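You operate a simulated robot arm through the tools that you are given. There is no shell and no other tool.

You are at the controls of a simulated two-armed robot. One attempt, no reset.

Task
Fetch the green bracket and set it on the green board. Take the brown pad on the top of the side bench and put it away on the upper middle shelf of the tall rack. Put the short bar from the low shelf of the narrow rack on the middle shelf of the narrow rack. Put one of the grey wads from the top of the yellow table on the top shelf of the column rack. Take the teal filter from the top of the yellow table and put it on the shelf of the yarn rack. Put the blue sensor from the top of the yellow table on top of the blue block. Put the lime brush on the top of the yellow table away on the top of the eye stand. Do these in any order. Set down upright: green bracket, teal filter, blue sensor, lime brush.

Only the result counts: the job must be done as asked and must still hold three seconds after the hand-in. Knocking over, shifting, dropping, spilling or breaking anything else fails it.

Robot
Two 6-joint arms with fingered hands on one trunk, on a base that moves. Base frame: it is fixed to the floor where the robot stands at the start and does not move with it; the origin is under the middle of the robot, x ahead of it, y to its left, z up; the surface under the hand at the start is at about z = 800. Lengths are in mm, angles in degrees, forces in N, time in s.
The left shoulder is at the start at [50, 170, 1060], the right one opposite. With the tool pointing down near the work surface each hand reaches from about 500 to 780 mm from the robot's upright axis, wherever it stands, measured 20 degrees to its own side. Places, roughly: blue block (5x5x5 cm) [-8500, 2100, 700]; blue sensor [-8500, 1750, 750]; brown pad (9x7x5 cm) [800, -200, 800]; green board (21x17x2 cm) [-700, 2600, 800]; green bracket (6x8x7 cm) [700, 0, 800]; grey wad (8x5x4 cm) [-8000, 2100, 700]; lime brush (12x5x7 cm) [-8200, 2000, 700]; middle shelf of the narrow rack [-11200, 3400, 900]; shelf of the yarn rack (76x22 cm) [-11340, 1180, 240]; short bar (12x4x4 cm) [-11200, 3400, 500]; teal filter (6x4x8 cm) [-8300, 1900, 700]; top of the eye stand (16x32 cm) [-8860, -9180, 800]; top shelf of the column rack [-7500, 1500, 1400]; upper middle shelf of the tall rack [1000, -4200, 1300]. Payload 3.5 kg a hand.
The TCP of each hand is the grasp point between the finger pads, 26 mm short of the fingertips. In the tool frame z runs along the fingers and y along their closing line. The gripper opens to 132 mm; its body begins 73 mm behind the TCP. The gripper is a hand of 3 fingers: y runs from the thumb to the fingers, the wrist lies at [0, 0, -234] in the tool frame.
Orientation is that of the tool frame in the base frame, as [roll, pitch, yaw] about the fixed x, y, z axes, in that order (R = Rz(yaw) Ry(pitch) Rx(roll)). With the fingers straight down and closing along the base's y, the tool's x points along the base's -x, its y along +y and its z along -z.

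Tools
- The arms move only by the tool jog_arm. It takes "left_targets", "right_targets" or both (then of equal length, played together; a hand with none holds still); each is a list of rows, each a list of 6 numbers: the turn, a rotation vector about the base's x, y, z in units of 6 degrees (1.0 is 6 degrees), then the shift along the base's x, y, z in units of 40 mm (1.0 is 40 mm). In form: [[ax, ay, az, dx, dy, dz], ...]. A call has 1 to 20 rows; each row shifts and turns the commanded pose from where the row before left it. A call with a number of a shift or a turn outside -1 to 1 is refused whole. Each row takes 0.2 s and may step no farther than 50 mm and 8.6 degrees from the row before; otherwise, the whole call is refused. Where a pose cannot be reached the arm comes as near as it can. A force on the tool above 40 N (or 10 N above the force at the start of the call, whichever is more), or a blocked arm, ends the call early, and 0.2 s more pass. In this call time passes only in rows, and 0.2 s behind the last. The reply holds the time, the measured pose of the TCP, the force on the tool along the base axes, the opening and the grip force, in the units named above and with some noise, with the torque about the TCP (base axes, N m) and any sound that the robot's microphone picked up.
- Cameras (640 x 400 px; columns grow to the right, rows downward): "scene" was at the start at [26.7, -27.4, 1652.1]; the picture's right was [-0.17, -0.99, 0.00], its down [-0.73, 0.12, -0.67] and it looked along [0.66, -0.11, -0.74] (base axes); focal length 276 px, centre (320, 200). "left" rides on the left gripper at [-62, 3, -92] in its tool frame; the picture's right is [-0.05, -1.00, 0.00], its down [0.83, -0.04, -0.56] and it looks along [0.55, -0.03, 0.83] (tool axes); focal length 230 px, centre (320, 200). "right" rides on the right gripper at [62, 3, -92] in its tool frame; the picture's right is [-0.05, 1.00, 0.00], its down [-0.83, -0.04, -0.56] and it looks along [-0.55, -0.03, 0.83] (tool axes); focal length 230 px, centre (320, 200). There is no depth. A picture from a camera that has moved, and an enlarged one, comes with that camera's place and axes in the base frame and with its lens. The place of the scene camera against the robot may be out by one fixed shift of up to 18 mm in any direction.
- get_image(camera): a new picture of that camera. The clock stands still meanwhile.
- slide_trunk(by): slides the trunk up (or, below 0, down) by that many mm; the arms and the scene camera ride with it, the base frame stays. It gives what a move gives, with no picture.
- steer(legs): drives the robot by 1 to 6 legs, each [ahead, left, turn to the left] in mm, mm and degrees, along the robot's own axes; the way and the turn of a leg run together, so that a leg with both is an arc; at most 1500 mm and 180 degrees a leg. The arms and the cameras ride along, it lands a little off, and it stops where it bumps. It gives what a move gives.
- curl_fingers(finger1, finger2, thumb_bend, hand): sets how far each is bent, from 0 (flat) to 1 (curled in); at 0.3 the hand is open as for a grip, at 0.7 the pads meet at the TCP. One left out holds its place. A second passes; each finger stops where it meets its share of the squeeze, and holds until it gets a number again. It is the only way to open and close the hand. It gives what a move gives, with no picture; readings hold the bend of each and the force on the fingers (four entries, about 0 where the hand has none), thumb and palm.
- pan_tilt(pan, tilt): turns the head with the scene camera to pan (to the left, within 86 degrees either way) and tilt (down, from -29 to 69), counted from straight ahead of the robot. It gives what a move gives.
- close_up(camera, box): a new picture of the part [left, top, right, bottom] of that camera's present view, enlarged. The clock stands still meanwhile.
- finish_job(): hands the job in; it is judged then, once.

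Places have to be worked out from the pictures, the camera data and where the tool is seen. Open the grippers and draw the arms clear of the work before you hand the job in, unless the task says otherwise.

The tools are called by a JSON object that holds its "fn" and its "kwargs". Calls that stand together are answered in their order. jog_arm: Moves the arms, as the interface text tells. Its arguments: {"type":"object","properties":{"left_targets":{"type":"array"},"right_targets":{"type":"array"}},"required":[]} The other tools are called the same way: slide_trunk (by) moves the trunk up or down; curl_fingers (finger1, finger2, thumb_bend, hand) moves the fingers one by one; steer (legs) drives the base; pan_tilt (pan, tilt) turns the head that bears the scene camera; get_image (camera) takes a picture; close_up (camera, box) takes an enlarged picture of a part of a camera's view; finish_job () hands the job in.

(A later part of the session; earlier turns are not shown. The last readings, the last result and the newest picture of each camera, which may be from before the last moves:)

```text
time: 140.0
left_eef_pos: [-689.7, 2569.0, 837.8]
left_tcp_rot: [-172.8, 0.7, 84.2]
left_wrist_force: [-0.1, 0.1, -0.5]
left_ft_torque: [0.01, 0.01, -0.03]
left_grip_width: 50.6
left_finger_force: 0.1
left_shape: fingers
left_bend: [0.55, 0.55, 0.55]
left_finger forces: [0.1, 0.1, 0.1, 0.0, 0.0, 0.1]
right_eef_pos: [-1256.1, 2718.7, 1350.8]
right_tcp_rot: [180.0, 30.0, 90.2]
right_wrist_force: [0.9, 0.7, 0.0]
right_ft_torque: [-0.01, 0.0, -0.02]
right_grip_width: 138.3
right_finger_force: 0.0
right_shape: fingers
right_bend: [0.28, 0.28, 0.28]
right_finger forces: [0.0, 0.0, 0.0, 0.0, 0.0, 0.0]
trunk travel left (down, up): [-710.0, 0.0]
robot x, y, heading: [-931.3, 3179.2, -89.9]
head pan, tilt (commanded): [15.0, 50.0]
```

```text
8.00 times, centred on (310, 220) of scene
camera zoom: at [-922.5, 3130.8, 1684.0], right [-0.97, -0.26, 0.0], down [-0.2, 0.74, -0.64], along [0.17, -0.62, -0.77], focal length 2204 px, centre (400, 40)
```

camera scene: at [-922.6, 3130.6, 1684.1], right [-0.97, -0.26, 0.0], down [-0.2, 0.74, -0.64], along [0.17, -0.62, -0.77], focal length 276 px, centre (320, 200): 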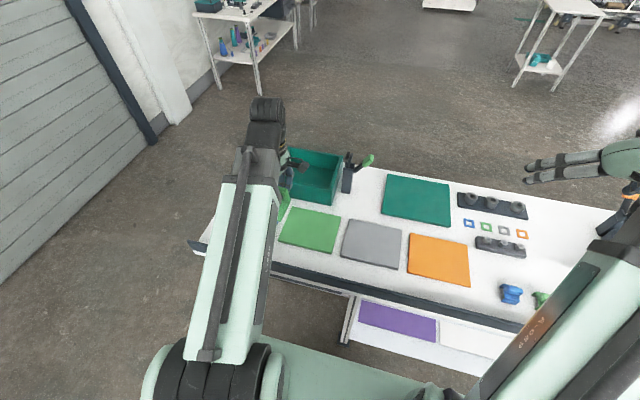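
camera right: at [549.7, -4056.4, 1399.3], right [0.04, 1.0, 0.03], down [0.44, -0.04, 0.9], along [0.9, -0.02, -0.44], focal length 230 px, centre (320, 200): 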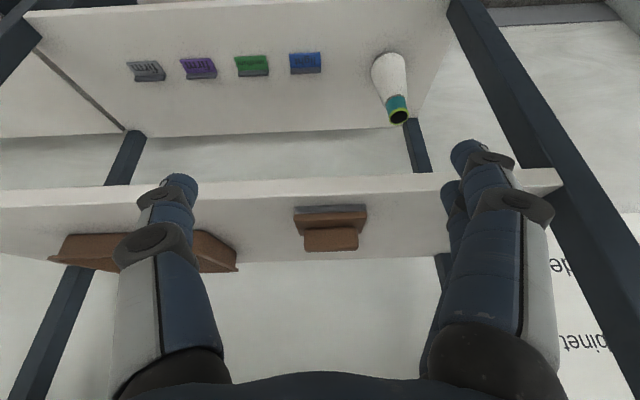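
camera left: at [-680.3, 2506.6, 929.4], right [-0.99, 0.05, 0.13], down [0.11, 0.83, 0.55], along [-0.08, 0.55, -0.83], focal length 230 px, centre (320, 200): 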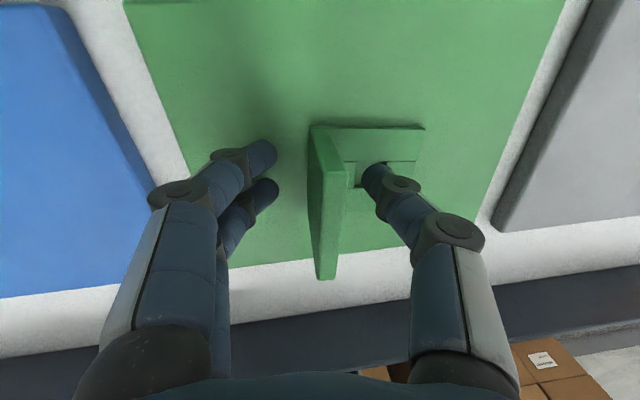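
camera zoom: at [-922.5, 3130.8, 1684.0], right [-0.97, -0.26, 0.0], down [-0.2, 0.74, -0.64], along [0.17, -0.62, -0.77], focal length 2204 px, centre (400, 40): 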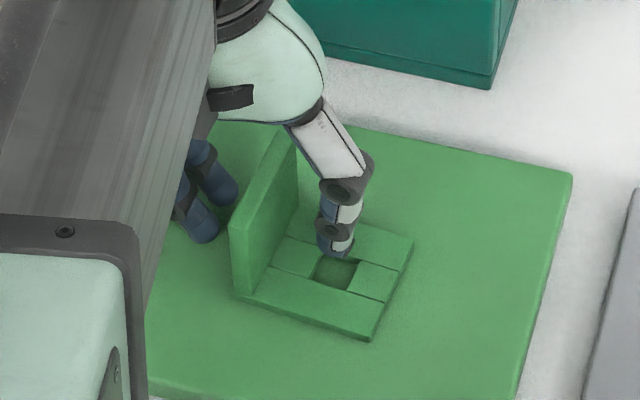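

The bracket stands upright on the green board. I raise the hand straight up and undo its tilt.

{"fn": "jog_arm", "kwargs": {"left_targets": [[0, 0, 0, 0, 0, 0.3], [0, 0, 0, 0, 0, 0.6], [0, 0, 0, 0, 0, 1], [0, 0, 0, 0, 0, 1], [0, 0, 0, 0, 0, 1], [0, -0.6, 0, 0, 0.2, 1], [0, -0.6, 0, 0, 0.5, 0.8], [0, 0, 0, 0.2, 0.9, 0.3], [0, 0, 0, 0.2, 0.9, 0.3]]}}

{"fn": "pan_tilt", "kwargs": {"pan": 20, "tilt": 45}}

{"fn": "get_image", "kwargs": {"camera": "scene"}}

{"fn": "get_image", "kwargs": {"camera": "left"}}

```text
time: 142.0
left_eef_pos: [-673.7, 2672.0, 1090.9]
left_tcp_rot: [-180.0, 0.0, 84.1]
left_wrist_force: [-0.5, 0.7, 0.0]
left_ft_torque: [0.01, 0.01, -0.02]
left_grip_width: 50.5
left_finger_force: 0.0
left_shape: fingers
left_bend: [0.55, 0.55, 0.55]
left_finger forces: [0.0, 0.0, 0.1, 0.0, 0.0, 0.0]
right_eef_pos: [-1256.6, 2719.8, 1351.8]
right_tcp_rot: [-180.0, 30.0, 90.3]
right_wrist_force: [-0.4, 0.5, 0.3]
right_ft_torque: [0.0, 0.0, 0.0]
right_grip_width: 138.2
right_finger_force: 0.1
right_shape: fingers
right_bend: [0.28, 0.28, 0.28]
right_finger forces: [0.1, 0.1, 0.0, 0.1, 0.1, 0.0]
trunk travel left (down, up): [-710.0, 0.0]
robot x, y, heading: [-931.1, 3180.6, -90.0]
head pan, tilt (commanded): [15.0, 50.0]
```

```text
time: 142.7
left_eef_pos: [-672.9, 2670.4, 1090.7]
left_tcp_rot: [-180.0, 0.1, 84.1]
left_wrist_force: [-0.6, -0.4, -0.9]
left_ft_torque: [-0.03, 0.0, -0.02]
left_grip_width: 50.8
left_finger_force: 0.1
left_shape: fingers
left_bend: [0.55, 0.55, 0.55]
left_finger forces: [0.0, 0.0, 0.1, 0.1, 0.0, 0.1]
right_eef_pos: [-1256.2, 2719.4, 1351.2]
right_tcp_rot: [-179.9, 30.0, 90.3]
right_wrist_force: [-0.5, -0.1, -0.8]
right_ft_torque: [-0.08, -0.04, 0.03]
right_grip_width: 138.5
right_finger_force: 0.0
right_shape: fingers
right_bend: [0.28, 0.28, 0.28]
right_finger forces: [0.1, 0.0, 0.1, 0.0, 0.0, 0.0]
trunk travel left (down, up): [-710.0, 0.0]
robot x, y, heading: [-926.9, 3177.8, -90.1]
head pan, tilt (commanded): [20.0, 45.0]
```

```text
taken
camera scene: at [-914.7, 3128.7, 1690.9], right [-0.94, -0.34, 0.0], down [-0.24, 0.66, -0.71], along [0.24, -0.66, -0.71], focal length 276 px, centre (320, 200)
```

scene: 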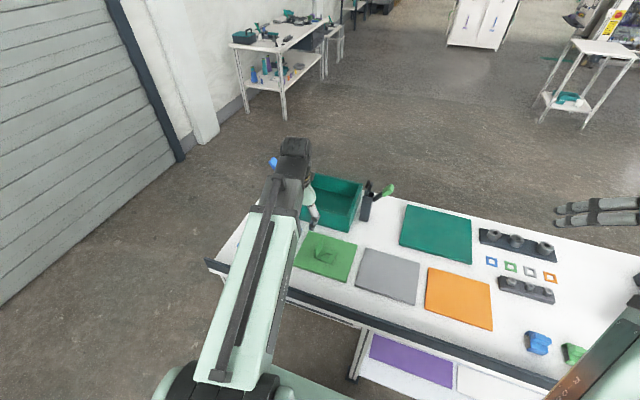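

```text
taken
camera left: at [-676.2, 2608.5, 1182.8], right [-1.0, 0.05, 0.0], down [0.04, 0.83, 0.56], along [0.03, 0.55, -0.83], focal length 230 px, centre (320, 200)
```

left: 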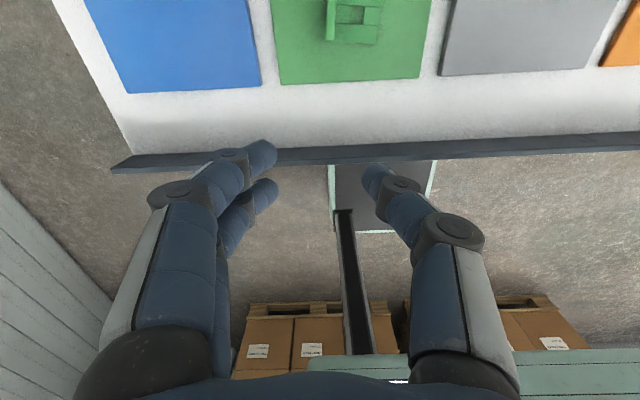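

Two items done. Now I look along −x to plan the drive to the yellow table region.

{"fn": "pan_tilt", "kwargs": {"pan": -84, "tilt": 10}}

{"fn": "get_image", "kwargs": {"camera": "scene"}}

{"fn": "close_up", "kwargs": {"camera": "scene", "box": [160, 100, 480, 300]}}

```text
time: 144.5
left_eef_pos: [-673.5, 2670.9, 1090.9]
left_tcp_rot: [180.0, 0.1, 84.2]
left_wrist_force: [0.1, -0.7, 0.0]
left_ft_torque: [-0.03, 0.01, 0.04]
left_grip_width: 50.7
left_finger_force: 0.1
left_shape: fingers
left_bend: [0.55, 0.55, 0.55]
left_finger forces: [0.0, 0.0, 0.0, 0.0, 0.0, 0.0]
right_eef_pos: [-1256.1, 2718.8, 1351.6]
right_tcp_rot: [180.0, 30.0, 90.3]
right_wrist_force: [-0.4, -0.2, 0.0]
right_ft_torque: [0.01, -0.02, -0.04]
right_grip_width: 138.3
right_finger_force: 0.0
right_shape: fingers
right_bend: [0.28, 0.28, 0.28]
right_finger forces: [0.1, 0.1, 0.1, 0.0, 0.0, 0.0]
trunk travel left (down, up): [-710.0, 0.0]
robot x, y, heading: [-931.6, 3181.6, -89.7]
head pan, tilt (commanded): [-84.0, 10.0]
```

```text
taken
camera scene: at [-1035.1, 3195.2, 1745.9], right [-0.11, 0.99, 0.0], down [0.17, 0.02, -0.98], along [-0.98, -0.11, -0.17], focal length 276 px, centre (320, 200)
```

scene: 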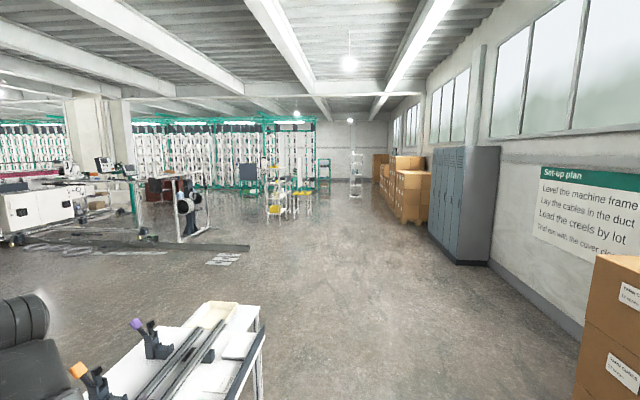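

```text
2.00 times, centred on (320, 200) of scene
camera zoom: at [-1035.1, 3195.2, 1745.9], right [-0.11, 0.99, 0.0], down [0.17, 0.02, -0.98], along [-0.98, -0.11, -0.17], focal length 551 px, centre (320, 200)
```

zoom: 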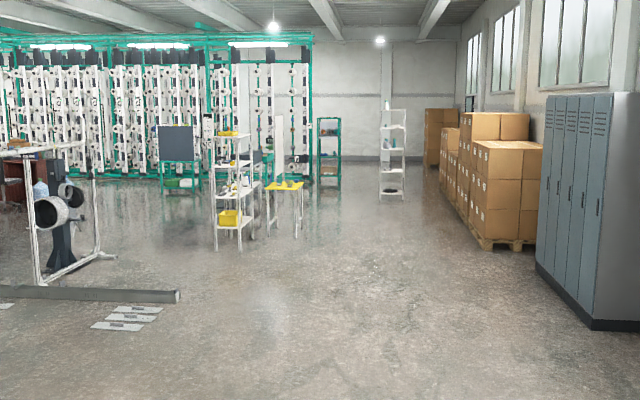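

The way along −x at y≈3180 is open (floor beam ends near [−5720, 1360], lockers and pallets at y>4400). I turn to face −x and drive.

{"fn": "steer", "kwargs": {"legs": [[0, 0, -90], [1500, 0, 0], [1500, 0, 0]]}}

{"fn": "pan_tilt", "kwargs": {"pan": 10, "tilt": 12}}

{"fn": "get_image", "kwargs": {"camera": "scene"}}

```text
time: 163.0
left_eef_pos: [-4472.9, 3004.5, 1090.9]
left_tcp_rot: [180.0, 0.0, -6.4]
left_wrist_force: [-0.4, -0.1, -0.6]
left_ft_torque: [0.01, 0.0, 0.01]
left_grip_width: 50.5
left_finger_force: 0.1
left_shape: fingers
left_bend: [0.55, 0.55, 0.55]
left_finger forces: [0.0, 0.0, 0.1, 0.0, 0.0, 0.0]
right_eef_pos: [-4419.2, 3587.1, 1350.4]
right_tcp_rot: [179.9, 30.0, -0.3]
right_wrist_force: [-0.2, -0.2, -0.4]
right_ft_torque: [-0.02, 0.01, 0.02]
right_grip_width: 138.1
right_finger_force: 0.0
right_shape: fingers
right_bend: [0.28, 0.28, 0.28]
right_finger forces: [0.0, 0.1, 0.1, 0.0, 0.0, 0.0]
trunk travel left (down, up): [-710.0, 0.0]
robot x, y, heading: [-3959.9, 3258.5, 179.6]
head pan, tilt (commanded): [-84.0, 10.0]
```

```text
time: 164.7
left_eef_pos: [-4472.4, 3004.9, 1090.7]
left_tcp_rot: [180.0, 0.1, -6.5]
left_wrist_force: [-0.6, -0.7, -0.2]
left_ft_torque: [0.01, 0.03, 0.02]
left_grip_width: 50.5
left_finger_force: 0.1
left_shape: fingers
left_bend: [0.55, 0.55, 0.55]
left_finger forces: [0.1, 0.0, 0.0, 0.1, 0.1, 0.0]
right_eef_pos: [-4420.1, 3587.3, 1351.8]
right_tcp_rot: [180.0, 30.0, -0.4]
right_wrist_force: [0.5, 0.1, 0.1]
right_ft_torque: [0.0, -0.01, 0.01]
right_grip_width: 138.4
right_finger_force: 0.2
right_shape: fingers
right_bend: [0.28, 0.28, 0.28]
right_finger forces: [0.0, 0.1, 0.1, 0.1, 0.0, 0.0]
trunk travel left (down, up): [-710.0, 0.0]
robot x, y, heading: [-3963.3, 3256.9, 179.6]
head pan, tilt (commanded): [10.0, 12.0]
```

```text
taken
camera scene: at [-4025.1, 3227.6, 1742.7], right [-0.17, 0.99, 0.0], down [0.21, 0.03, -0.98], along [-0.96, -0.16, -0.21], focal length 276 px, centre (320, 200)
```

scene: 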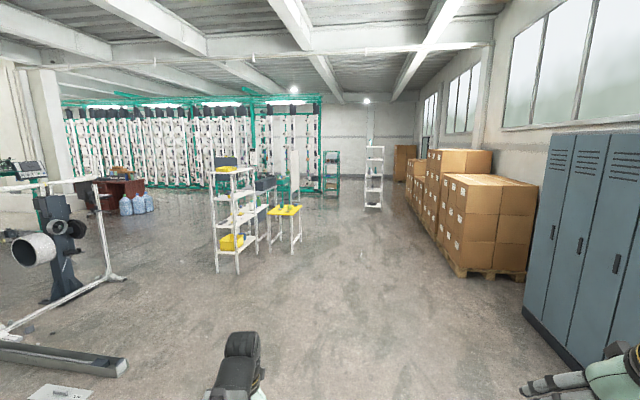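

Path remains clear. I drive on 2500 mm.

{"fn": "steer", "kwargs": {"legs": [[1500, 0, 0], [1200, 0, 0]]}}

{"fn": "pan_tilt", "kwargs": {"pan": 45, "tilt": 18}}

{"fn": "get_image", "kwargs": {"camera": "scene"}}

```text
time: 177.9
left_eef_pos: [-7196.3, 3005.4, 1091.1]
left_tcp_rot: [180.0, -0.1, -6.0]
left_wrist_force: [0.1, 0.4, 0.2]
left_ft_torque: [0.0, -0.01, -0.02]
left_grip_width: 50.7
left_finger_force: 0.0
left_shape: fingers
left_bend: [0.55, 0.55, 0.55]
left_finger forces: [0.0, 0.0, 0.1, 0.0, 0.0, 0.0]
right_eef_pos: [-7148.5, 3587.0, 1351.7]
right_tcp_rot: [180.0, 30.0, 0.3]
right_wrist_force: [0.3, 0.1, -0.2]
right_ft_torque: [0.02, -0.02, 0.0]
right_grip_width: 138.3
right_finger_force: 0.0
right_shape: fingers
right_bend: [0.28, 0.28, 0.28]
right_finger forces: [0.0, 0.1, 0.1, 0.0, 0.0, 0.1]
trunk travel left (down, up): [-710.0, 0.0]
robot x, y, heading: [-6692.6, 3261.3, -180.0]
head pan, tilt (commanded): [10.0, 12.0]
```

```text
time: 178.9
left_eef_pos: [-7195.5, 3005.5, 1091.7]
left_tcp_rot: [-180.0, 0.0, -6.0]
left_wrist_force: [0.3, 0.3, -0.2]
left_ft_torque: [0.0, 0.0, 0.01]
left_grip_width: 50.6
left_finger_force: 0.0
left_shape: fingers
left_bend: [0.55, 0.55, 0.55]
left_finger forces: [0.0, 0.0, 0.0, 0.0, 0.0, 0.1]
right_eef_pos: [-7147.9, 3588.4, 1351.1]
right_tcp_rot: [179.9, 30.0, 0.1]
right_wrist_force: [-0.8, 0.2, -1.1]
right_ft_torque: [-0.02, 0.02, -0.01]
right_grip_width: 138.3
right_finger_force: 0.1
right_shape: fingers
right_bend: [0.28, 0.28, 0.28]
right_finger forces: [0.1, 0.1, 0.1, 0.1, 0.0, 0.0]
trunk travel left (down, up): [-710.0, 0.0]
robot x, y, heading: [-6684.7, 3259.6, -180.1]
head pan, tilt (commanded): [45.0, 18.0]
```

```text
taken
camera scene: at [-6725.1, 3182.1, 1732.9], right [-0.71, 0.71, 0.0], down [0.22, 0.22, -0.95], along [-0.67, -0.67, -0.31], focal length 276 px, centre (320, 200)
```

scene: 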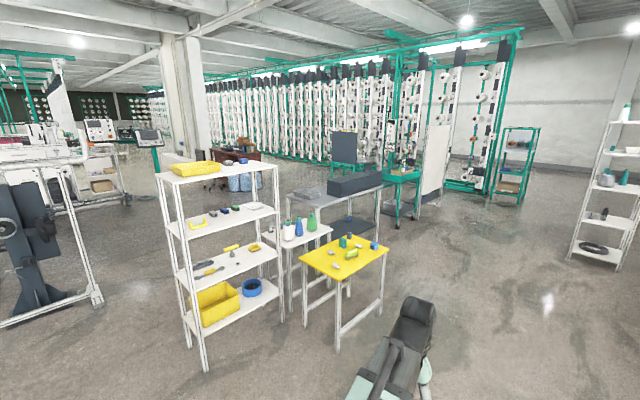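

The column rack, yellow table and narrow rack are in view. Zooming on the yellow table and the column rack.

{"fn": "close_up", "kwargs": {"camera": "scene", "box": [290, 220, 400, 290]}}

{"fn": "close_up", "kwargs": {"camera": "scene", "box": [140, 140, 300, 260]}}

{"fn": "close_up", "kwargs": {"camera": "scene", "box": [380, 30, 640, 270]}}

```text
5.71 times, centred on (345, 255) of scene
camera zoom: at [-6725.1, 3182.1, 1732.9], right [-0.71, 0.71, 0.0], down [0.22, 0.22, -0.95], along [-0.67, -0.67, -0.31], focal length 1574 px, centre (177, -114)
```

zoom: 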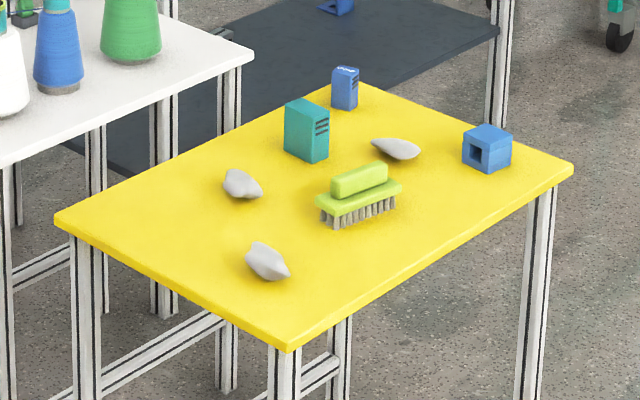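

```text
3.33 times, centred on (220, 200) of scene
camera zoom: at [-6725.1, 3182.1, 1732.9], right [-0.71, 0.71, 0.0], down [0.22, 0.22, -0.95], along [-0.67, -0.67, -0.31], focal length 918 px, centre (653, 200)
```

zoom: 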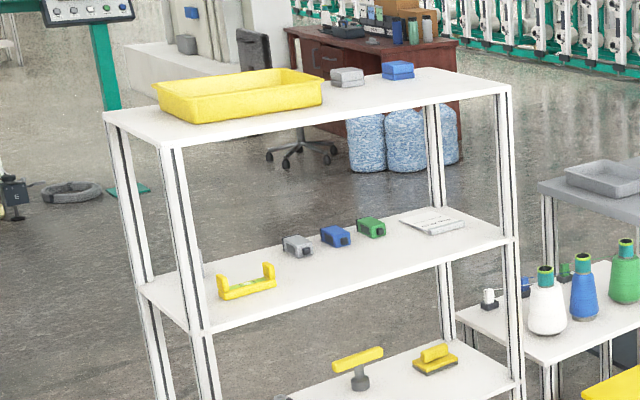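

```text
1.67 times, centred on (510, 150) of scene
camera zoom: at [-6725.1, 3182.1, 1732.9], right [-0.71, 0.71, 0.0], down [0.22, 0.22, -0.95], along [-0.67, -0.67, -0.31], focal length 459 px, centre (3, 283)
```

zoom: 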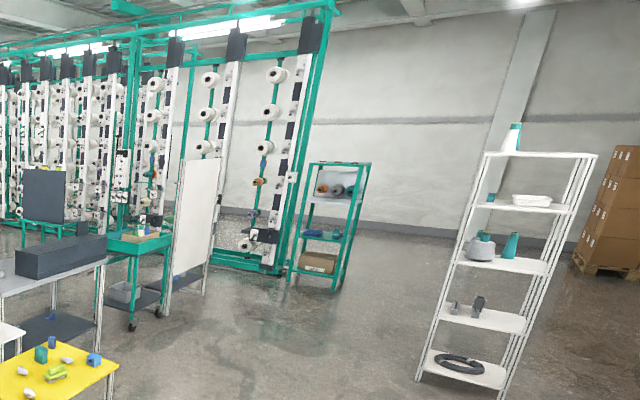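

Table spans x −8475…−7882, y 1815…2205 at z≈700; all items seen. I drive to stand on its +y side, facing −y.

{"fn": "steer", "kwargs": {"legs": [[1500, 0, 0], [0, 0, 90]]}}

{"fn": "slide_trunk", "kwargs": {"by": -100}}

{"fn": "pan_tilt", "kwargs": {"pan": 0, "tilt": 35}}

{"fn": "get_image", "kwargs": {"camera": "scene"}}

```text
time: 190.2
left_eef_pos: [-7932.9, 2735.9, 1091.1]
left_tcp_rot: [-179.9, 0.0, 85.3]
left_wrist_force: [-0.7, 0.3, 0.4]
left_ft_torque: [-0.03, -0.04, -0.03]
left_grip_width: 50.6
left_finger_force: 0.1
left_shape: fingers
left_bend: [0.55, 0.55, 0.55]
left_finger forces: [0.1, 0.0, 0.1, 0.0, 0.1, 0.1]
right_eef_pos: [-8516.2, 2770.7, 1350.9]
right_tcp_rot: [180.0, 30.0, 91.4]
right_wrist_force: [-0.3, 0.1, 0.4]
right_ft_torque: [0.02, 0.01, 0.04]
right_grip_width: 138.4
right_finger_force: 0.0
right_shape: fingers
right_bend: [0.28, 0.28, 0.28]
right_finger forces: [0.0, 0.1, 0.1, 0.1, 0.0, 0.0]
trunk travel left (down, up): [-710.0, 0.0]
robot x, y, heading: [-8199.4, 3237.3, -88.8]
head pan, tilt (commanded): [45.0, 18.0]
```

```text
time: 191.5
left_eef_pos: [-7932.6, 2734.3, 991.3]
left_tcp_rot: [-180.0, 0.0, 85.3]
left_wrist_force: [0.1, 0.1, 0.1]
left_ft_torque: [-0.05, -0.05, 0.0]
left_grip_width: 50.2
left_finger_force: 0.1
left_shape: fingers
left_bend: [0.55, 0.55, 0.55]
left_finger forces: [0.1, 0.1, 0.0, 0.0, 0.1, 0.0]
right_eef_pos: [-8516.9, 2771.7, 1252.1]
right_tcp_rot: [-180.0, 30.0, 91.5]
right_wrist_force: [-0.5, 0.2, -0.6]
right_ft_torque: [-0.01, 0.03, -0.02]
right_grip_width: 138.2
right_finger_force: 0.1
right_shape: fingers
right_bend: [0.28, 0.28, 0.28]
right_finger forces: [0.1, 0.0, 0.1, 0.1, 0.0, 0.0]
trunk travel left (down, up): [-610.0, 100.0]
robot x, y, heading: [-8200.9, 3238.0, -88.5]
head pan, tilt (commanded): [45.0, 18.0]
```

```text
time: 192.6
left_eef_pos: [-7931.9, 2736.0, 992.1]
left_tcp_rot: [179.9, 0.0, 85.2]
left_wrist_force: [-0.3, -0.4, -1.0]
left_ft_torque: [0.01, 0.0, -0.02]
left_grip_width: 50.5
left_finger_force: 0.0
left_shape: fingers
left_bend: [0.55, 0.55, 0.55]
left_finger forces: [0.1, 0.0, 0.1, 0.0, 0.1, 0.1]
right_eef_pos: [-8516.2, 2771.1, 1252.1]
right_tcp_rot: [-180.0, 30.0, 91.5]
right_wrist_force: [-0.1, -0.1, -0.2]
right_ft_torque: [-0.01, -0.01, -0.02]
right_grip_width: 138.2
right_finger_force: 0.0
right_shape: fingers
right_bend: [0.28, 0.28, 0.28]
right_finger forces: [0.1, 0.1, 0.0, 0.1, 0.1, 0.0]
trunk travel left (down, up): [-610.0, 100.0]
robot x, y, heading: [-8200.8, 3237.3, -88.6]
head pan, tilt (commanded): [0.0, 35.0]
```

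```text
taken
camera scene: at [-8211.1, 3175.9, 1605.8], right [-1.0, -0.02, 0.0], down [-0.01, 0.57, -0.82], along [0.02, -0.82, -0.57], focal length 276 px, centre (320, 200)
```

scene: 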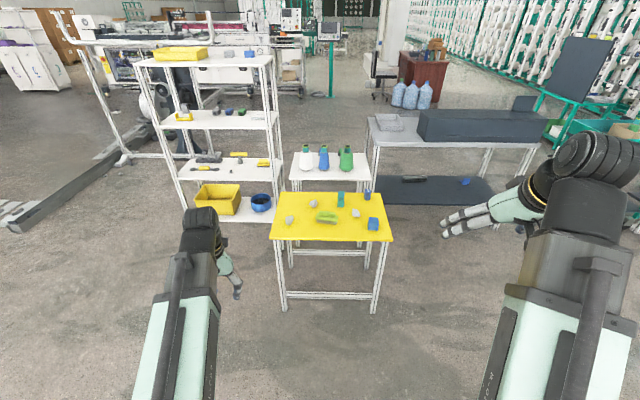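

I roll forward 600 mm to the yellow table and look closely at the items.

{"fn": "steer", "kwargs": {"legs": [[600, 0, -1.2]]}}

{"fn": "pan_tilt", "kwargs": {"pan": -8, "tilt": 55}}

{"fn": "get_image", "kwargs": {"camera": "scene"}}

{"fn": "close_up", "kwargs": {"camera": "scene", "box": [220, 100, 430, 230]}}

```text
time: 196.0
left_eef_pos: [-7934.8, 2131.9, 990.8]
left_tcp_rot: [-180.0, -0.1, 84.2]
left_wrist_force: [-0.1, 0.6, -0.6]
left_ft_torque: [0.02, -0.01, 0.0]
left_grip_width: 50.7
left_finger_force: 0.0
left_shape: fingers
left_bend: [0.55, 0.55, 0.55]
left_finger forces: [0.1, 0.1, 0.0, 0.0, 0.1, 0.1]
right_eef_pos: [-8517.4, 2177.2, 1251.5]
right_tcp_rot: [-180.0, 30.0, 90.4]
right_wrist_force: [-0.5, -0.2, -0.1]
right_ft_torque: [0.02, -0.02, -0.01]
right_grip_width: 138.2
right_finger_force: 0.2
right_shape: fingers
right_bend: [0.28, 0.28, 0.28]
right_finger forces: [0.0, 0.0, 0.1, 0.0, 0.1, 0.0]
trunk travel left (down, up): [-610.0, 100.0]
robot x, y, heading: [-8194.1, 2638.2, -90.0]
head pan, tilt (commanded): [0.0, 35.0]
```

```text
time: 196.9
left_eef_pos: [-7935.3, 2131.7, 990.6]
left_tcp_rot: [180.0, 0.1, 84.1]
left_wrist_force: [0.1, -0.7, 0.3]
left_ft_torque: [0.0, -0.02, 0.01]
left_grip_width: 50.8
left_finger_force: 0.1
left_shape: fingers
left_bend: [0.55, 0.55, 0.55]
left_finger forces: [0.0, 0.0, 0.0, 0.1, 0.0, 0.1]
right_eef_pos: [-8518.4, 2178.5, 1251.7]
right_tcp_rot: [-180.0, 29.9, 90.4]
right_wrist_force: [0.0, -0.2, 0.8]
right_ft_torque: [0.01, 0.02, -0.01]
right_grip_width: 138.3
right_finger_force: 0.0
right_shape: fingers
right_bend: [0.28, 0.28, 0.28]
right_finger forces: [0.0, 0.1, 0.1, 0.0, 0.0, 0.0]
trunk travel left (down, up): [-610.0, 100.0]
robot x, y, heading: [-8192.5, 2639.4, -89.7]
head pan, tilt (commanded): [-8.0, 55.0]
```

```text
taken
camera scene: at [-8214.2, 2593.4, 1577.6], right [-0.99, 0.14, 0.0], down [0.11, 0.81, -0.57], along [-0.08, -0.57, -0.82], focal length 276 px, centre (320, 200)
```

scene: 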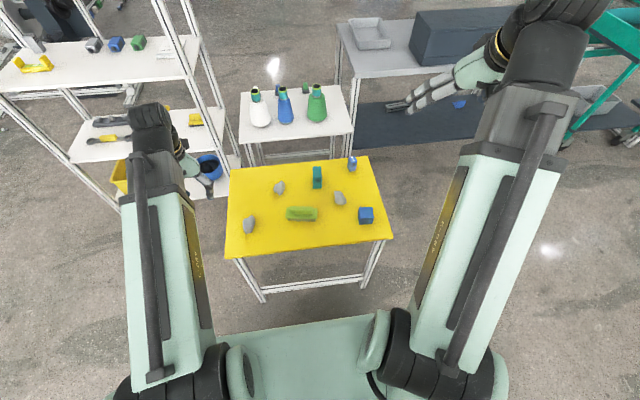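

```text
3.05 times, centred on (325, 165) of scene
camera zoom: at [-8214.2, 2593.4, 1577.6], right [-0.99, 0.14, 0.0], down [0.11, 0.81, -0.57], along [-0.08, -0.57, -0.82], focal length 840 px, centre (305, 307)
```

zoom: 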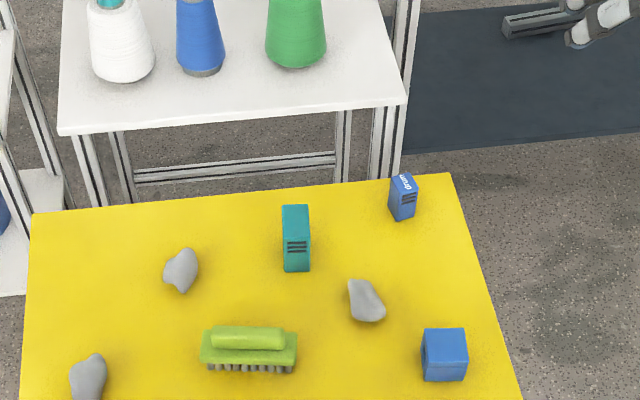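

Sensor ≈ [−8445, 1835], block ≈ [−8440, 2085]. I roll 110 mm closer, bring the right tool back to vertical and over the sensor.

{"fn": "steer", "kwargs": {"legs": [[110, 0, 0]]}}

{"fn": "jog_arm", "kwargs": {"right_targets": [[1, 0, 0, 0.2375, -0.7, -0.85], [1, 0, 0, 0.2375, -0.7, -0.85], [1, 0, 0, 0.2375, -0.7, -0.85], [1, 0, 0, 0.2375, -0.7, -0.85], [1, 0, 0, 0.2375, -0.7, -0.85], [0, 0, 0, 0.2375, -0.7, -0.85], [0, 0, 0, 0.2375, -0.7, -0.85], [0, 0, 0, 0.2375, -0.7, -0.85]]}}

{"fn": "get_image", "kwargs": {"camera": "right"}}

{"fn": "get_image", "kwargs": {"camera": "scene"}}

```text
time: 198.1
left_eef_pos: [-7934.6, 2016.4, 989.9]
left_tcp_rot: [-179.9, -0.1, 84.1]
left_wrist_force: [1.1, -0.2, 0.0]
left_ft_torque: [0.06, -0.01, -0.01]
left_grip_width: 50.3
left_finger_force: 0.1
left_shape: fingers
left_bend: [0.55, 0.55, 0.55]
left_finger forces: [0.0, 0.1, 0.0, 0.0, 0.0, 0.0]
right_eef_pos: [-8517.0, 2063.8, 1248.8]
right_tcp_rot: [179.9, 29.9, 90.3]
right_wrist_force: [-0.4, -0.1, -0.5]
right_ft_torque: [0.03, 0.01, 0.0]
right_grip_width: 138.4
right_finger_force: 0.0
right_shape: fingers
right_bend: [0.28, 0.28, 0.28]
right_finger forces: [0.0, 0.0, 0.1, 0.1, 0.0, 0.0]
trunk travel left (down, up): [-610.0, 100.0]
robot x, y, heading: [-8193.8, 2527.7, -90.1]
head pan, tilt (commanded): [-8.0, 55.0]
```

```text
time: 199.9
left_eef_pos: [-7933.9, 2017.3, 992.0]
left_tcp_rot: [180.0, 0.0, 84.1]
left_wrist_force: [-0.6, -0.6, -0.2]
left_ft_torque: [0.01, 0.0, 0.01]
left_grip_width: 50.8
left_finger_force: 0.1
left_shape: fingers
left_bend: [0.55, 0.55, 0.55]
left_finger forces: [0.1, 0.1, 0.1, 0.1, 0.1, 0.0]
right_eef_pos: [-8441.4, 1841.2, 980.9]
right_tcp_rot: [179.9, 0.1, 90.2]
right_wrist_force: [-0.9, 0.5, 0.4]
right_ft_torque: [-0.01, -0.03, -0.01]
right_grip_width: 138.2
right_finger_force: 0.1
right_shape: fingers
right_bend: [0.28, 0.28, 0.28]
right_finger forces: [0.0, 0.1, 0.1, 0.0, 0.0, 0.1]
trunk travel left (down, up): [-610.0, 100.0]
robot x, y, heading: [-8197.3, 2527.6, -90.2]
head pan, tilt (commanded): [-8.0, 55.0]
```

```text
taken
camera right: at [-8438.6, 1901.4, 1072.0], right [1.0, -0.05, 0.0], down [-0.04, -0.83, 0.55], along [-0.02, -0.55, -0.83], focal length 230 px, centre (320, 200)
```

right: 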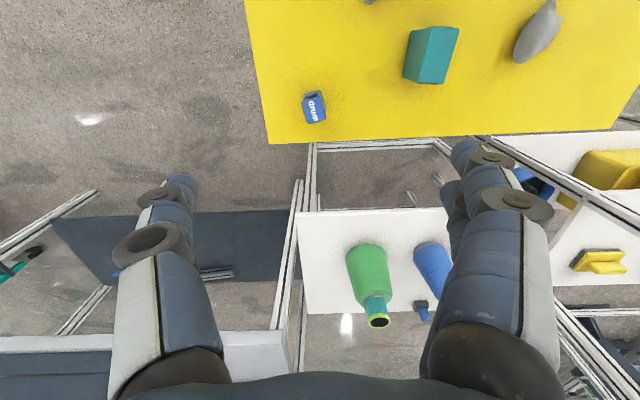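

```text
taken
camera scene: at [-8213.9, 2479.9, 1577.5], right [-0.99, 0.14, 0.0], down [0.11, 0.81, -0.57], along [-0.08, -0.57, -0.82], focal length 276 px, centre (320, 200)
```

scene: 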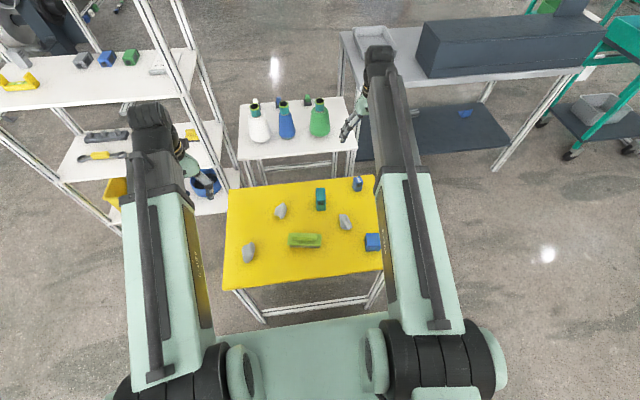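

{"fn": "close_up", "kwargs": {"camera": "right", "box": [284, 76, 348, 132]}}

{"fn": "close_up", "kwargs": {"camera": "scene", "box": [340, 165, 390, 255]}}

{"fn": "close_up", "kwargs": {"camera": "scene", "box": [344, 168, 372, 198]}}

```text
7.14 times, centred on (316, 104) of right
camera zoom: at [-8438.6, 1901.4, 1072.0], right [1.0, -0.05, 0.0], down [-0.04, -0.83, 0.55], along [-0.02, -0.55, -0.83], focal length 1643 px, centre (349, 886)
```

zoom: 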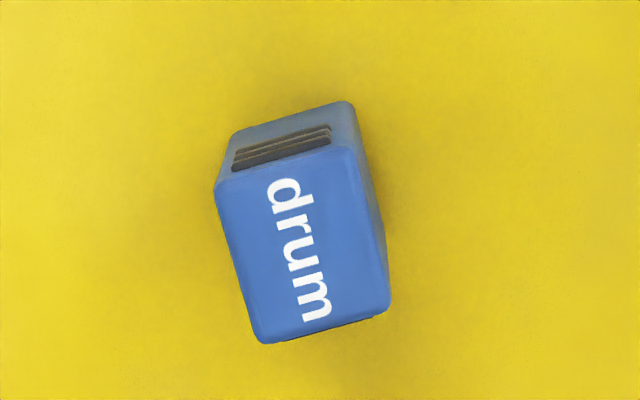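

```text
4.44 times, centred on (365, 210) of scene
camera zoom: at [-8213.9, 2479.9, 1577.5], right [-0.99, 0.14, 0.0], down [0.11, 0.81, -0.57], along [-0.08, -0.57, -0.82], focal length 1225 px, centre (120, 156)
```

zoom: 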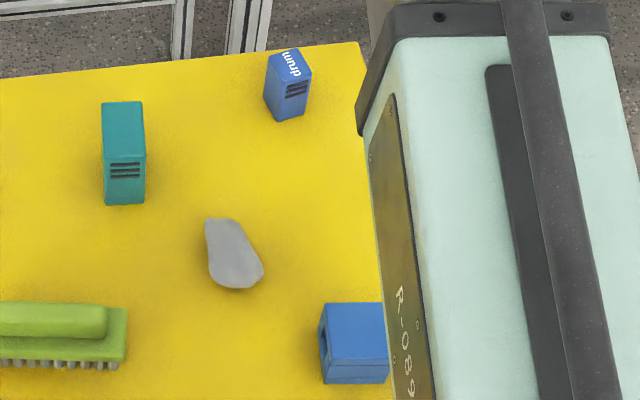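

```text
13.33 times, centred on (358, 183) of scene
camera zoom: at [-8213.9, 2479.9, 1577.5], right [-0.99, 0.14, 0.0], down [0.11, 0.81, -0.57], along [-0.08, -0.57, -0.82], focal length 3674 px, centre (-187, 427)
```

zoom: 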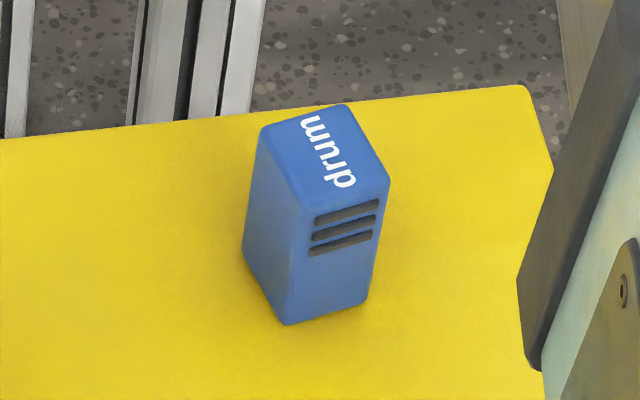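

Sensor: ~25×28 mm footprint, ~60 mm tall, centre ≈ [−8449.5, 1834], turned ~+10°. I part-close the right fingers, align yaw and come down to just above it.

{"fn": "curl_fingers", "kwargs": {"hand": "right", "finger1": 0.48, "finger2": 0.48, "thumb_bend": 0.48}}

{"fn": "jog_arm", "kwargs": {"right_targets": [[0, 0, 0.83, -0.1, -0.09, -0.8], [0, 0, 0.83, -0.1, -0.09, -0.8], [0, 0, 0, 0, 0, -0.8], [0, 0, 0, 0, 0, -0.5]]}}

{"fn": "get_image", "kwargs": {"camera": "right"}}

{"fn": "close_up", "kwargs": {"camera": "right", "box": [270, 80, 370, 200]}}

```text
time: 200.9
left_eef_pos: [-7935.2, 2017.9, 990.9]
left_tcp_rot: [-180.0, 0.0, 84.2]
left_wrist_force: [0.6, -0.1, 0.0]
left_ft_torque: [0.0, -0.01, -0.02]
left_grip_width: 50.5
left_finger_force: 0.0
left_shape: fingers
left_bend: [0.55, 0.55, 0.55]
left_finger forces: [0.0, 0.1, 0.0, 0.0, 0.0, 0.0]
right_eef_pos: [-8441.2, 1842.1, 981.2]
right_tcp_rot: [179.7, -0.1, 90.3]
right_wrist_force: [-0.9, -0.8, 0.1]
right_ft_torque: [-0.02, -0.03, -0.02]
right_grip_width: 75.3
right_finger_force: 0.1
right_shape: fingers
right_bend: [0.48, 0.48, 0.48]
right_finger forces: [0.0, 0.1, 0.1, 0.0, 0.0, 0.0]
trunk travel left (down, up): [-610.0, 100.0]
robot x, y, heading: [-8191.4, 2531.3, -89.7]
head pan, tilt (commanded): [-8.0, 55.0]
```

```text
time: 201.9
left_eef_pos: [-7934.6, 2018.0, 990.7]
left_tcp_rot: [180.0, 0.0, 84.1]
left_wrist_force: [0.3, 1.1, -0.4]
left_ft_torque: [0.02, 0.02, 0.03]
left_grip_width: 50.6
left_finger_force: 0.0
left_shape: fingers
left_bend: [0.55, 0.55, 0.55]
left_finger forces: [0.0, 0.1, 0.0, 0.0, 0.0, 0.0]
right_eef_pos: [-8449.8, 1834.4, 862.1]
right_tcp_rot: [180.0, 0.0, 100.3]
right_wrist_force: [-0.3, 0.1, 0.7]
right_ft_torque: [0.03, -0.05, -0.01]
right_grip_width: 75.2
right_finger_force: 0.0
right_shape: fingers
right_bend: [0.48, 0.48, 0.48]
right_finger forces: [0.0, 0.0, 0.1, 0.0, 0.0, 0.0]
trunk travel left (down, up): [-610.0, 100.0]
robot x, y, heading: [-8190.9, 2526.8, -90.1]
head pan, tilt (commanded): [-8.0, 55.0]
```

```text
taken
camera right: at [-8459.3, 1895.7, 953.8], right [0.99, 0.13, 0.0], down [0.1, -0.82, 0.56], along [0.07, -0.55, -0.83], focal length 230 px, centre (320, 200)
```

right: 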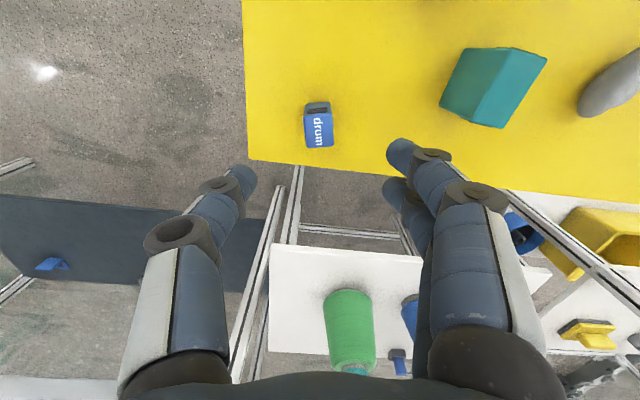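

```text
3.33 times, centred on (320, 140) of right
camera zoom: at [-8459.3, 1895.7, 953.8], right [0.99, 0.13, 0.0], down [0.1, -0.82, 0.56], along [0.07, -0.55, -0.83], focal length 767 px, centre (320, 400)
```

zoom: 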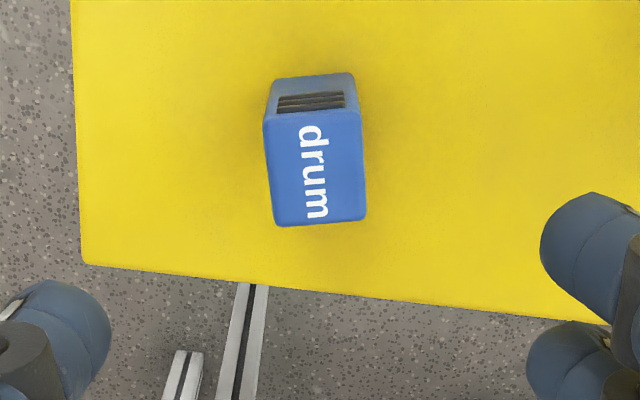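

Nearly aligned; 3.5° more yaw, then descend around the sensor.

{"fn": "jog_arm", "kwargs": {"right_targets": [[0, 0, 0.58, -0.03, 0, -0.7], [0, 0, 0, 0, 0, -0.8], [0, 0, 0, 0, 0, -0.7], [0, 0, 0, 0, 0, -0.4], [0, 0, 0, 0, 0, -0.4]]}}

{"fn": "get_image", "kwargs": {"camera": "right"}}

{"fn": "close_up", "kwargs": {"camera": "scene", "box": [310, 150, 400, 220]}}

```text
time: 203.1
left_eef_pos: [-7935.5, 2018.1, 991.4]
left_tcp_rot: [-179.9, -0.1, 84.1]
left_wrist_force: [-0.3, 0.3, 0.6]
left_ft_torque: [0.01, 0.02, 0.02]
left_grip_width: 50.7
left_finger_force: 0.1
left_shape: fingers
left_bend: [0.55, 0.55, 0.55]
left_finger forces: [0.0, 0.0, 0.1, 0.1, 0.0, 0.0]
right_eef_pos: [-8450.1, 1832.7, 743.8]
right_tcp_rot: [179.9, 0.0, 103.7]
right_wrist_force: [-1.0, 0.2, 0.5]
right_ft_torque: [0.02, -0.01, 0.0]
right_grip_width: 75.1
right_finger_force: 0.1
right_shape: fingers
right_bend: [0.48, 0.48, 0.48]
right_finger forces: [0.1, 0.1, 0.0, 0.0, 0.0, 0.1]
trunk travel left (down, up): [-610.0, 100.0]
robot x, y, heading: [-8191.1, 2527.9, -89.9]
head pan, tilt (commanded): [-8.0, 55.0]
```

```text
taken
camera right: at [-8462.7, 1893.1, 834.4], right [0.98, 0.19, 0.0], down [0.15, -0.82, 0.56], along [0.11, -0.55, -0.83], focal length 230 px, centre (320, 200)
```

right: 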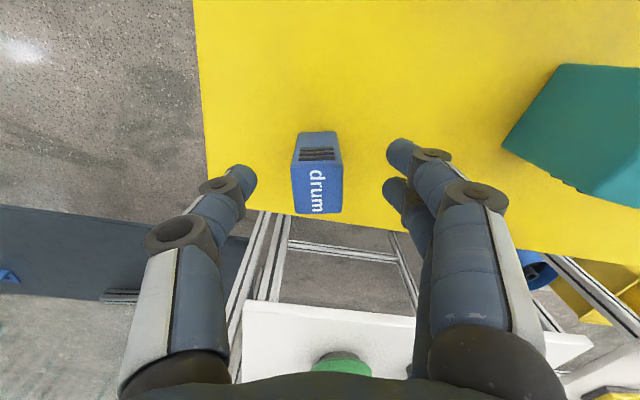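

```text
5.71 times, centred on (355, 185) of scene
camera zoom: at [-8214.0, 2480.3, 1577.5], right [-0.99, 0.14, 0.0], down [0.11, 0.81, -0.57], along [-0.08, -0.57, -0.82], focal length 1574 px, centre (120, 286)
```

zoom: 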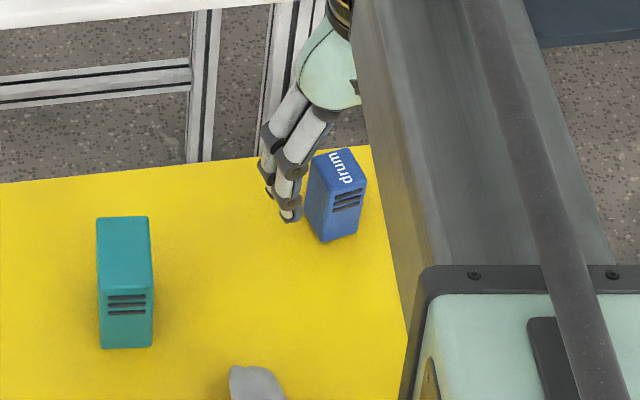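

{"fn": "close_up", "kwargs": {"camera": "right", "box": [260, 110, 380, 230]}}

{"fn": "close_up", "kwargs": {"camera": "scene", "box": [345, 160, 385, 200]}}

```text
3.33 times, centred on (320, 170) of right
camera zoom: at [-8462.7, 1893.1, 834.4], right [0.98, 0.19, 0.0], down [0.15, -0.82, 0.56], along [0.11, -0.55, -0.83], focal length 767 px, centre (320, 300)
```

zoom: 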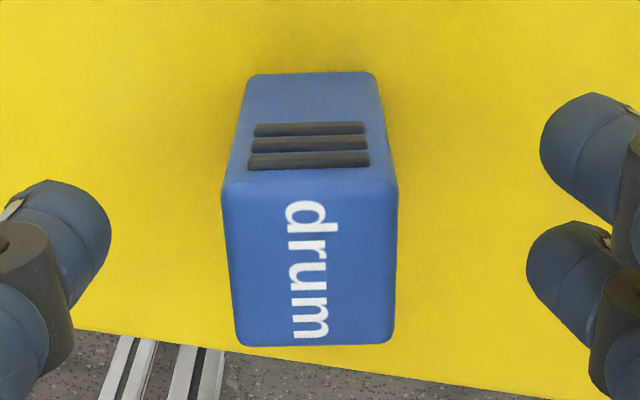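

```text
10.00 times, centred on (365, 180) of scene
camera zoom: at [-8214.0, 2480.3, 1577.5], right [-0.99, 0.14, 0.0], down [0.11, 0.81, -0.57], along [-0.08, -0.57, -0.82], focal length 2755 px, centre (-130, 400)
```

zoom: 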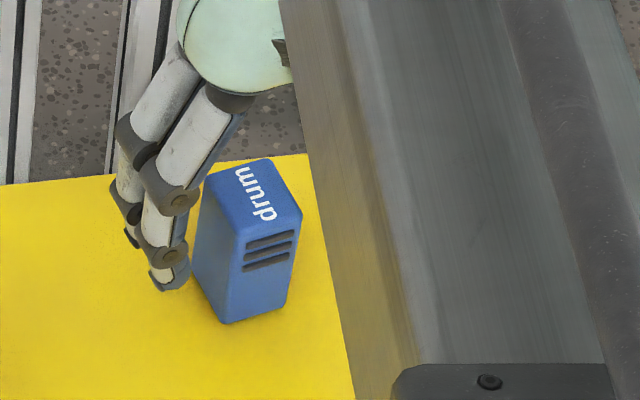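

Refined by comparing the two views: the table top is actually at z≈667, the sensor top z≈724 and centre ≈ [−8451, 1827]. I shift 6 mm and lower to grip height.

{"fn": "jog_arm", "kwargs": {"right_targets": [[0, 0, 0, -0.02, -0.14, -0.2], [0, 0, 0, 0, 0, -0.3], [0, 0, 0, 0, 0, -0.25], [0, 0, 0, 0, 0, -0.2]]}}

{"fn": "get_image", "kwargs": {"camera": "right"}}

{"fn": "close_up", "kwargs": {"camera": "scene", "box": [335, 155, 385, 205]}}

```text
time: 204.1
left_eef_pos: [-7935.1, 2017.5, 991.6]
left_tcp_rot: [180.0, 0.0, 84.1]
left_wrist_force: [0.6, 1.0, 0.3]
left_ft_torque: [-0.01, 0.03, -0.01]
left_grip_width: 50.3
left_finger_force: 0.1
left_shape: fingers
left_bend: [0.55, 0.55, 0.55]
left_finger forces: [0.0, 0.1, 0.1, 0.1, 0.0, 0.0]
right_eef_pos: [-8451.0, 1828.7, 706.2]
right_tcp_rot: [179.8, -0.1, 103.7]
right_wrist_force: [-0.5, -0.6, -0.3]
right_ft_torque: [-0.03, 0.01, -0.02]
right_grip_width: 75.4
right_finger_force: 0.1
right_shape: fingers
right_bend: [0.48, 0.48, 0.48]
right_finger forces: [0.1, 0.0, 0.0, 0.0, 0.1, 0.1]
trunk travel left (down, up): [-610.0, 100.0]
robot x, y, heading: [-8190.0, 2526.4, -90.1]
head pan, tilt (commanded): [-8.0, 55.0]
```

```text
taken
camera right: at [-8463.5, 1888.5, 797.0], right [0.98, 0.19, 0.0], down [0.15, -0.82, 0.56], along [0.11, -0.54, -0.83], focal length 230 px, centre (320, 200)
```

right: 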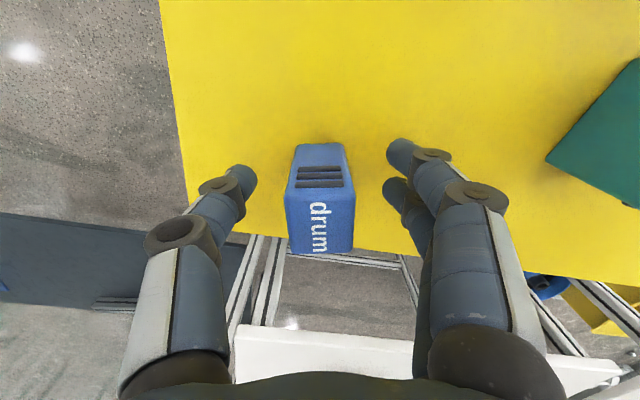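

```text
8.00 times, centred on (360, 180) of scene
camera zoom: at [-8214.0, 2480.3, 1577.5], right [-0.99, 0.14, 0.0], down [0.11, 0.81, -0.57], along [-0.08, -0.57, -0.82], focal length 2204 px, centre (0, 360)
```

zoom: 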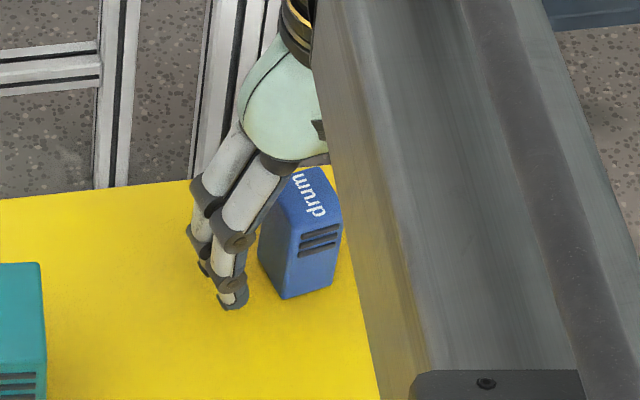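

The sensor is centred between the fingers. I close.

{"fn": "curl_fingers", "kwargs": {"hand": "right", "finger1": 0.57, "finger2": 0.57, "thumb_bend": 0.57}}

{"fn": "curl_fingers", "kwargs": {"hand": "right", "finger1": 0.75, "finger2": 0.75, "thumb_bend": 0.75}}

{"fn": "get_image", "kwargs": {"camera": "right"}}

```text
time: 205.1
left_eef_pos: [-7935.0, 2017.7, 991.4]
left_tcp_rot: [179.9, 0.0, 84.0]
left_wrist_force: [0.5, -0.3, 0.4]
left_ft_torque: [-0.01, 0.0, -0.03]
left_grip_width: 50.7
left_finger_force: 0.0
left_shape: fingers
left_bend: [0.55, 0.55, 0.55]
left_finger forces: [0.1, 0.0, 0.0, 0.0, 0.2, 0.0]
right_eef_pos: [-8452.6, 1829.2, 705.4]
right_tcp_rot: [179.8, 0.0, 103.8]
right_wrist_force: [-0.7, 0.2, -1.0]
right_ft_torque: [-0.02, 0.02, 0.0]
right_grip_width: 48.6
right_finger_force: 0.1
right_shape: fingers
right_bend: [0.56, 0.56, 0.56]
right_finger forces: [0.1, 0.1, 0.0, 0.1, 0.1, 0.1]
trunk travel left (down, up): [-610.0, 100.0]
robot x, y, heading: [-8194.8, 2527.1, -89.9]
head pan, tilt (commanded): [-8.0, 55.0]
```

```text
time: 206.1
left_eef_pos: [-7935.0, 2017.6, 990.8]
left_tcp_rot: [180.0, 0.0, 84.1]
left_wrist_force: [0.2, 0.7, 0.4]
left_ft_torque: [-0.02, 0.03, -0.01]
left_grip_width: 50.6
left_finger_force: 0.0
left_shape: fingers
left_bend: [0.55, 0.55, 0.55]
left_finger forces: [0.1, 0.0, 0.0, 0.1, 0.1, 0.0]
right_eef_pos: [-8451.7, 1827.9, 705.1]
right_tcp_rot: [179.8, 0.0, 103.7]
right_wrist_force: [-0.2, 0.3, 0.2]
right_ft_torque: [0.0, 0.0, 0.0]
right_grip_width: 28.0
right_finger_force: 18.1
right_shape: fingers
right_bend: [0.64, 0.64, 0.66]
right_finger forces: [9.1, 9.2, 0.0, 0.0, 18.3, 0.0]
trunk travel left (down, up): [-610.0, 100.0]
robot x, y, heading: [-8192.2, 2525.7, -90.0]
head pan, tilt (commanded): [-8.0, 55.0]
```

```text
taken
camera right: at [-8463.5, 1888.5, 797.0], right [0.98, 0.19, 0.0], down [0.15, -0.82, 0.56], along [0.11, -0.54, -0.83], focal length 230 px, centre (320, 200)
```

right: 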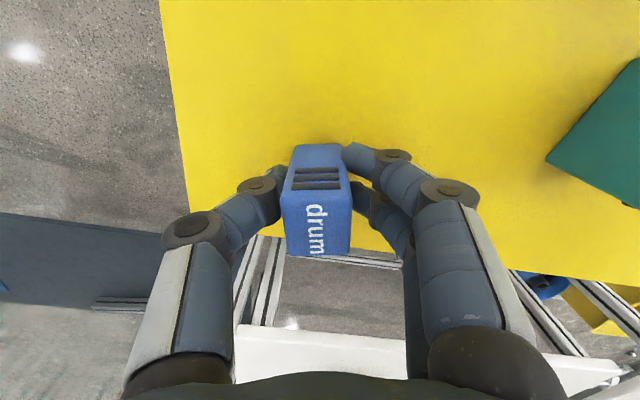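

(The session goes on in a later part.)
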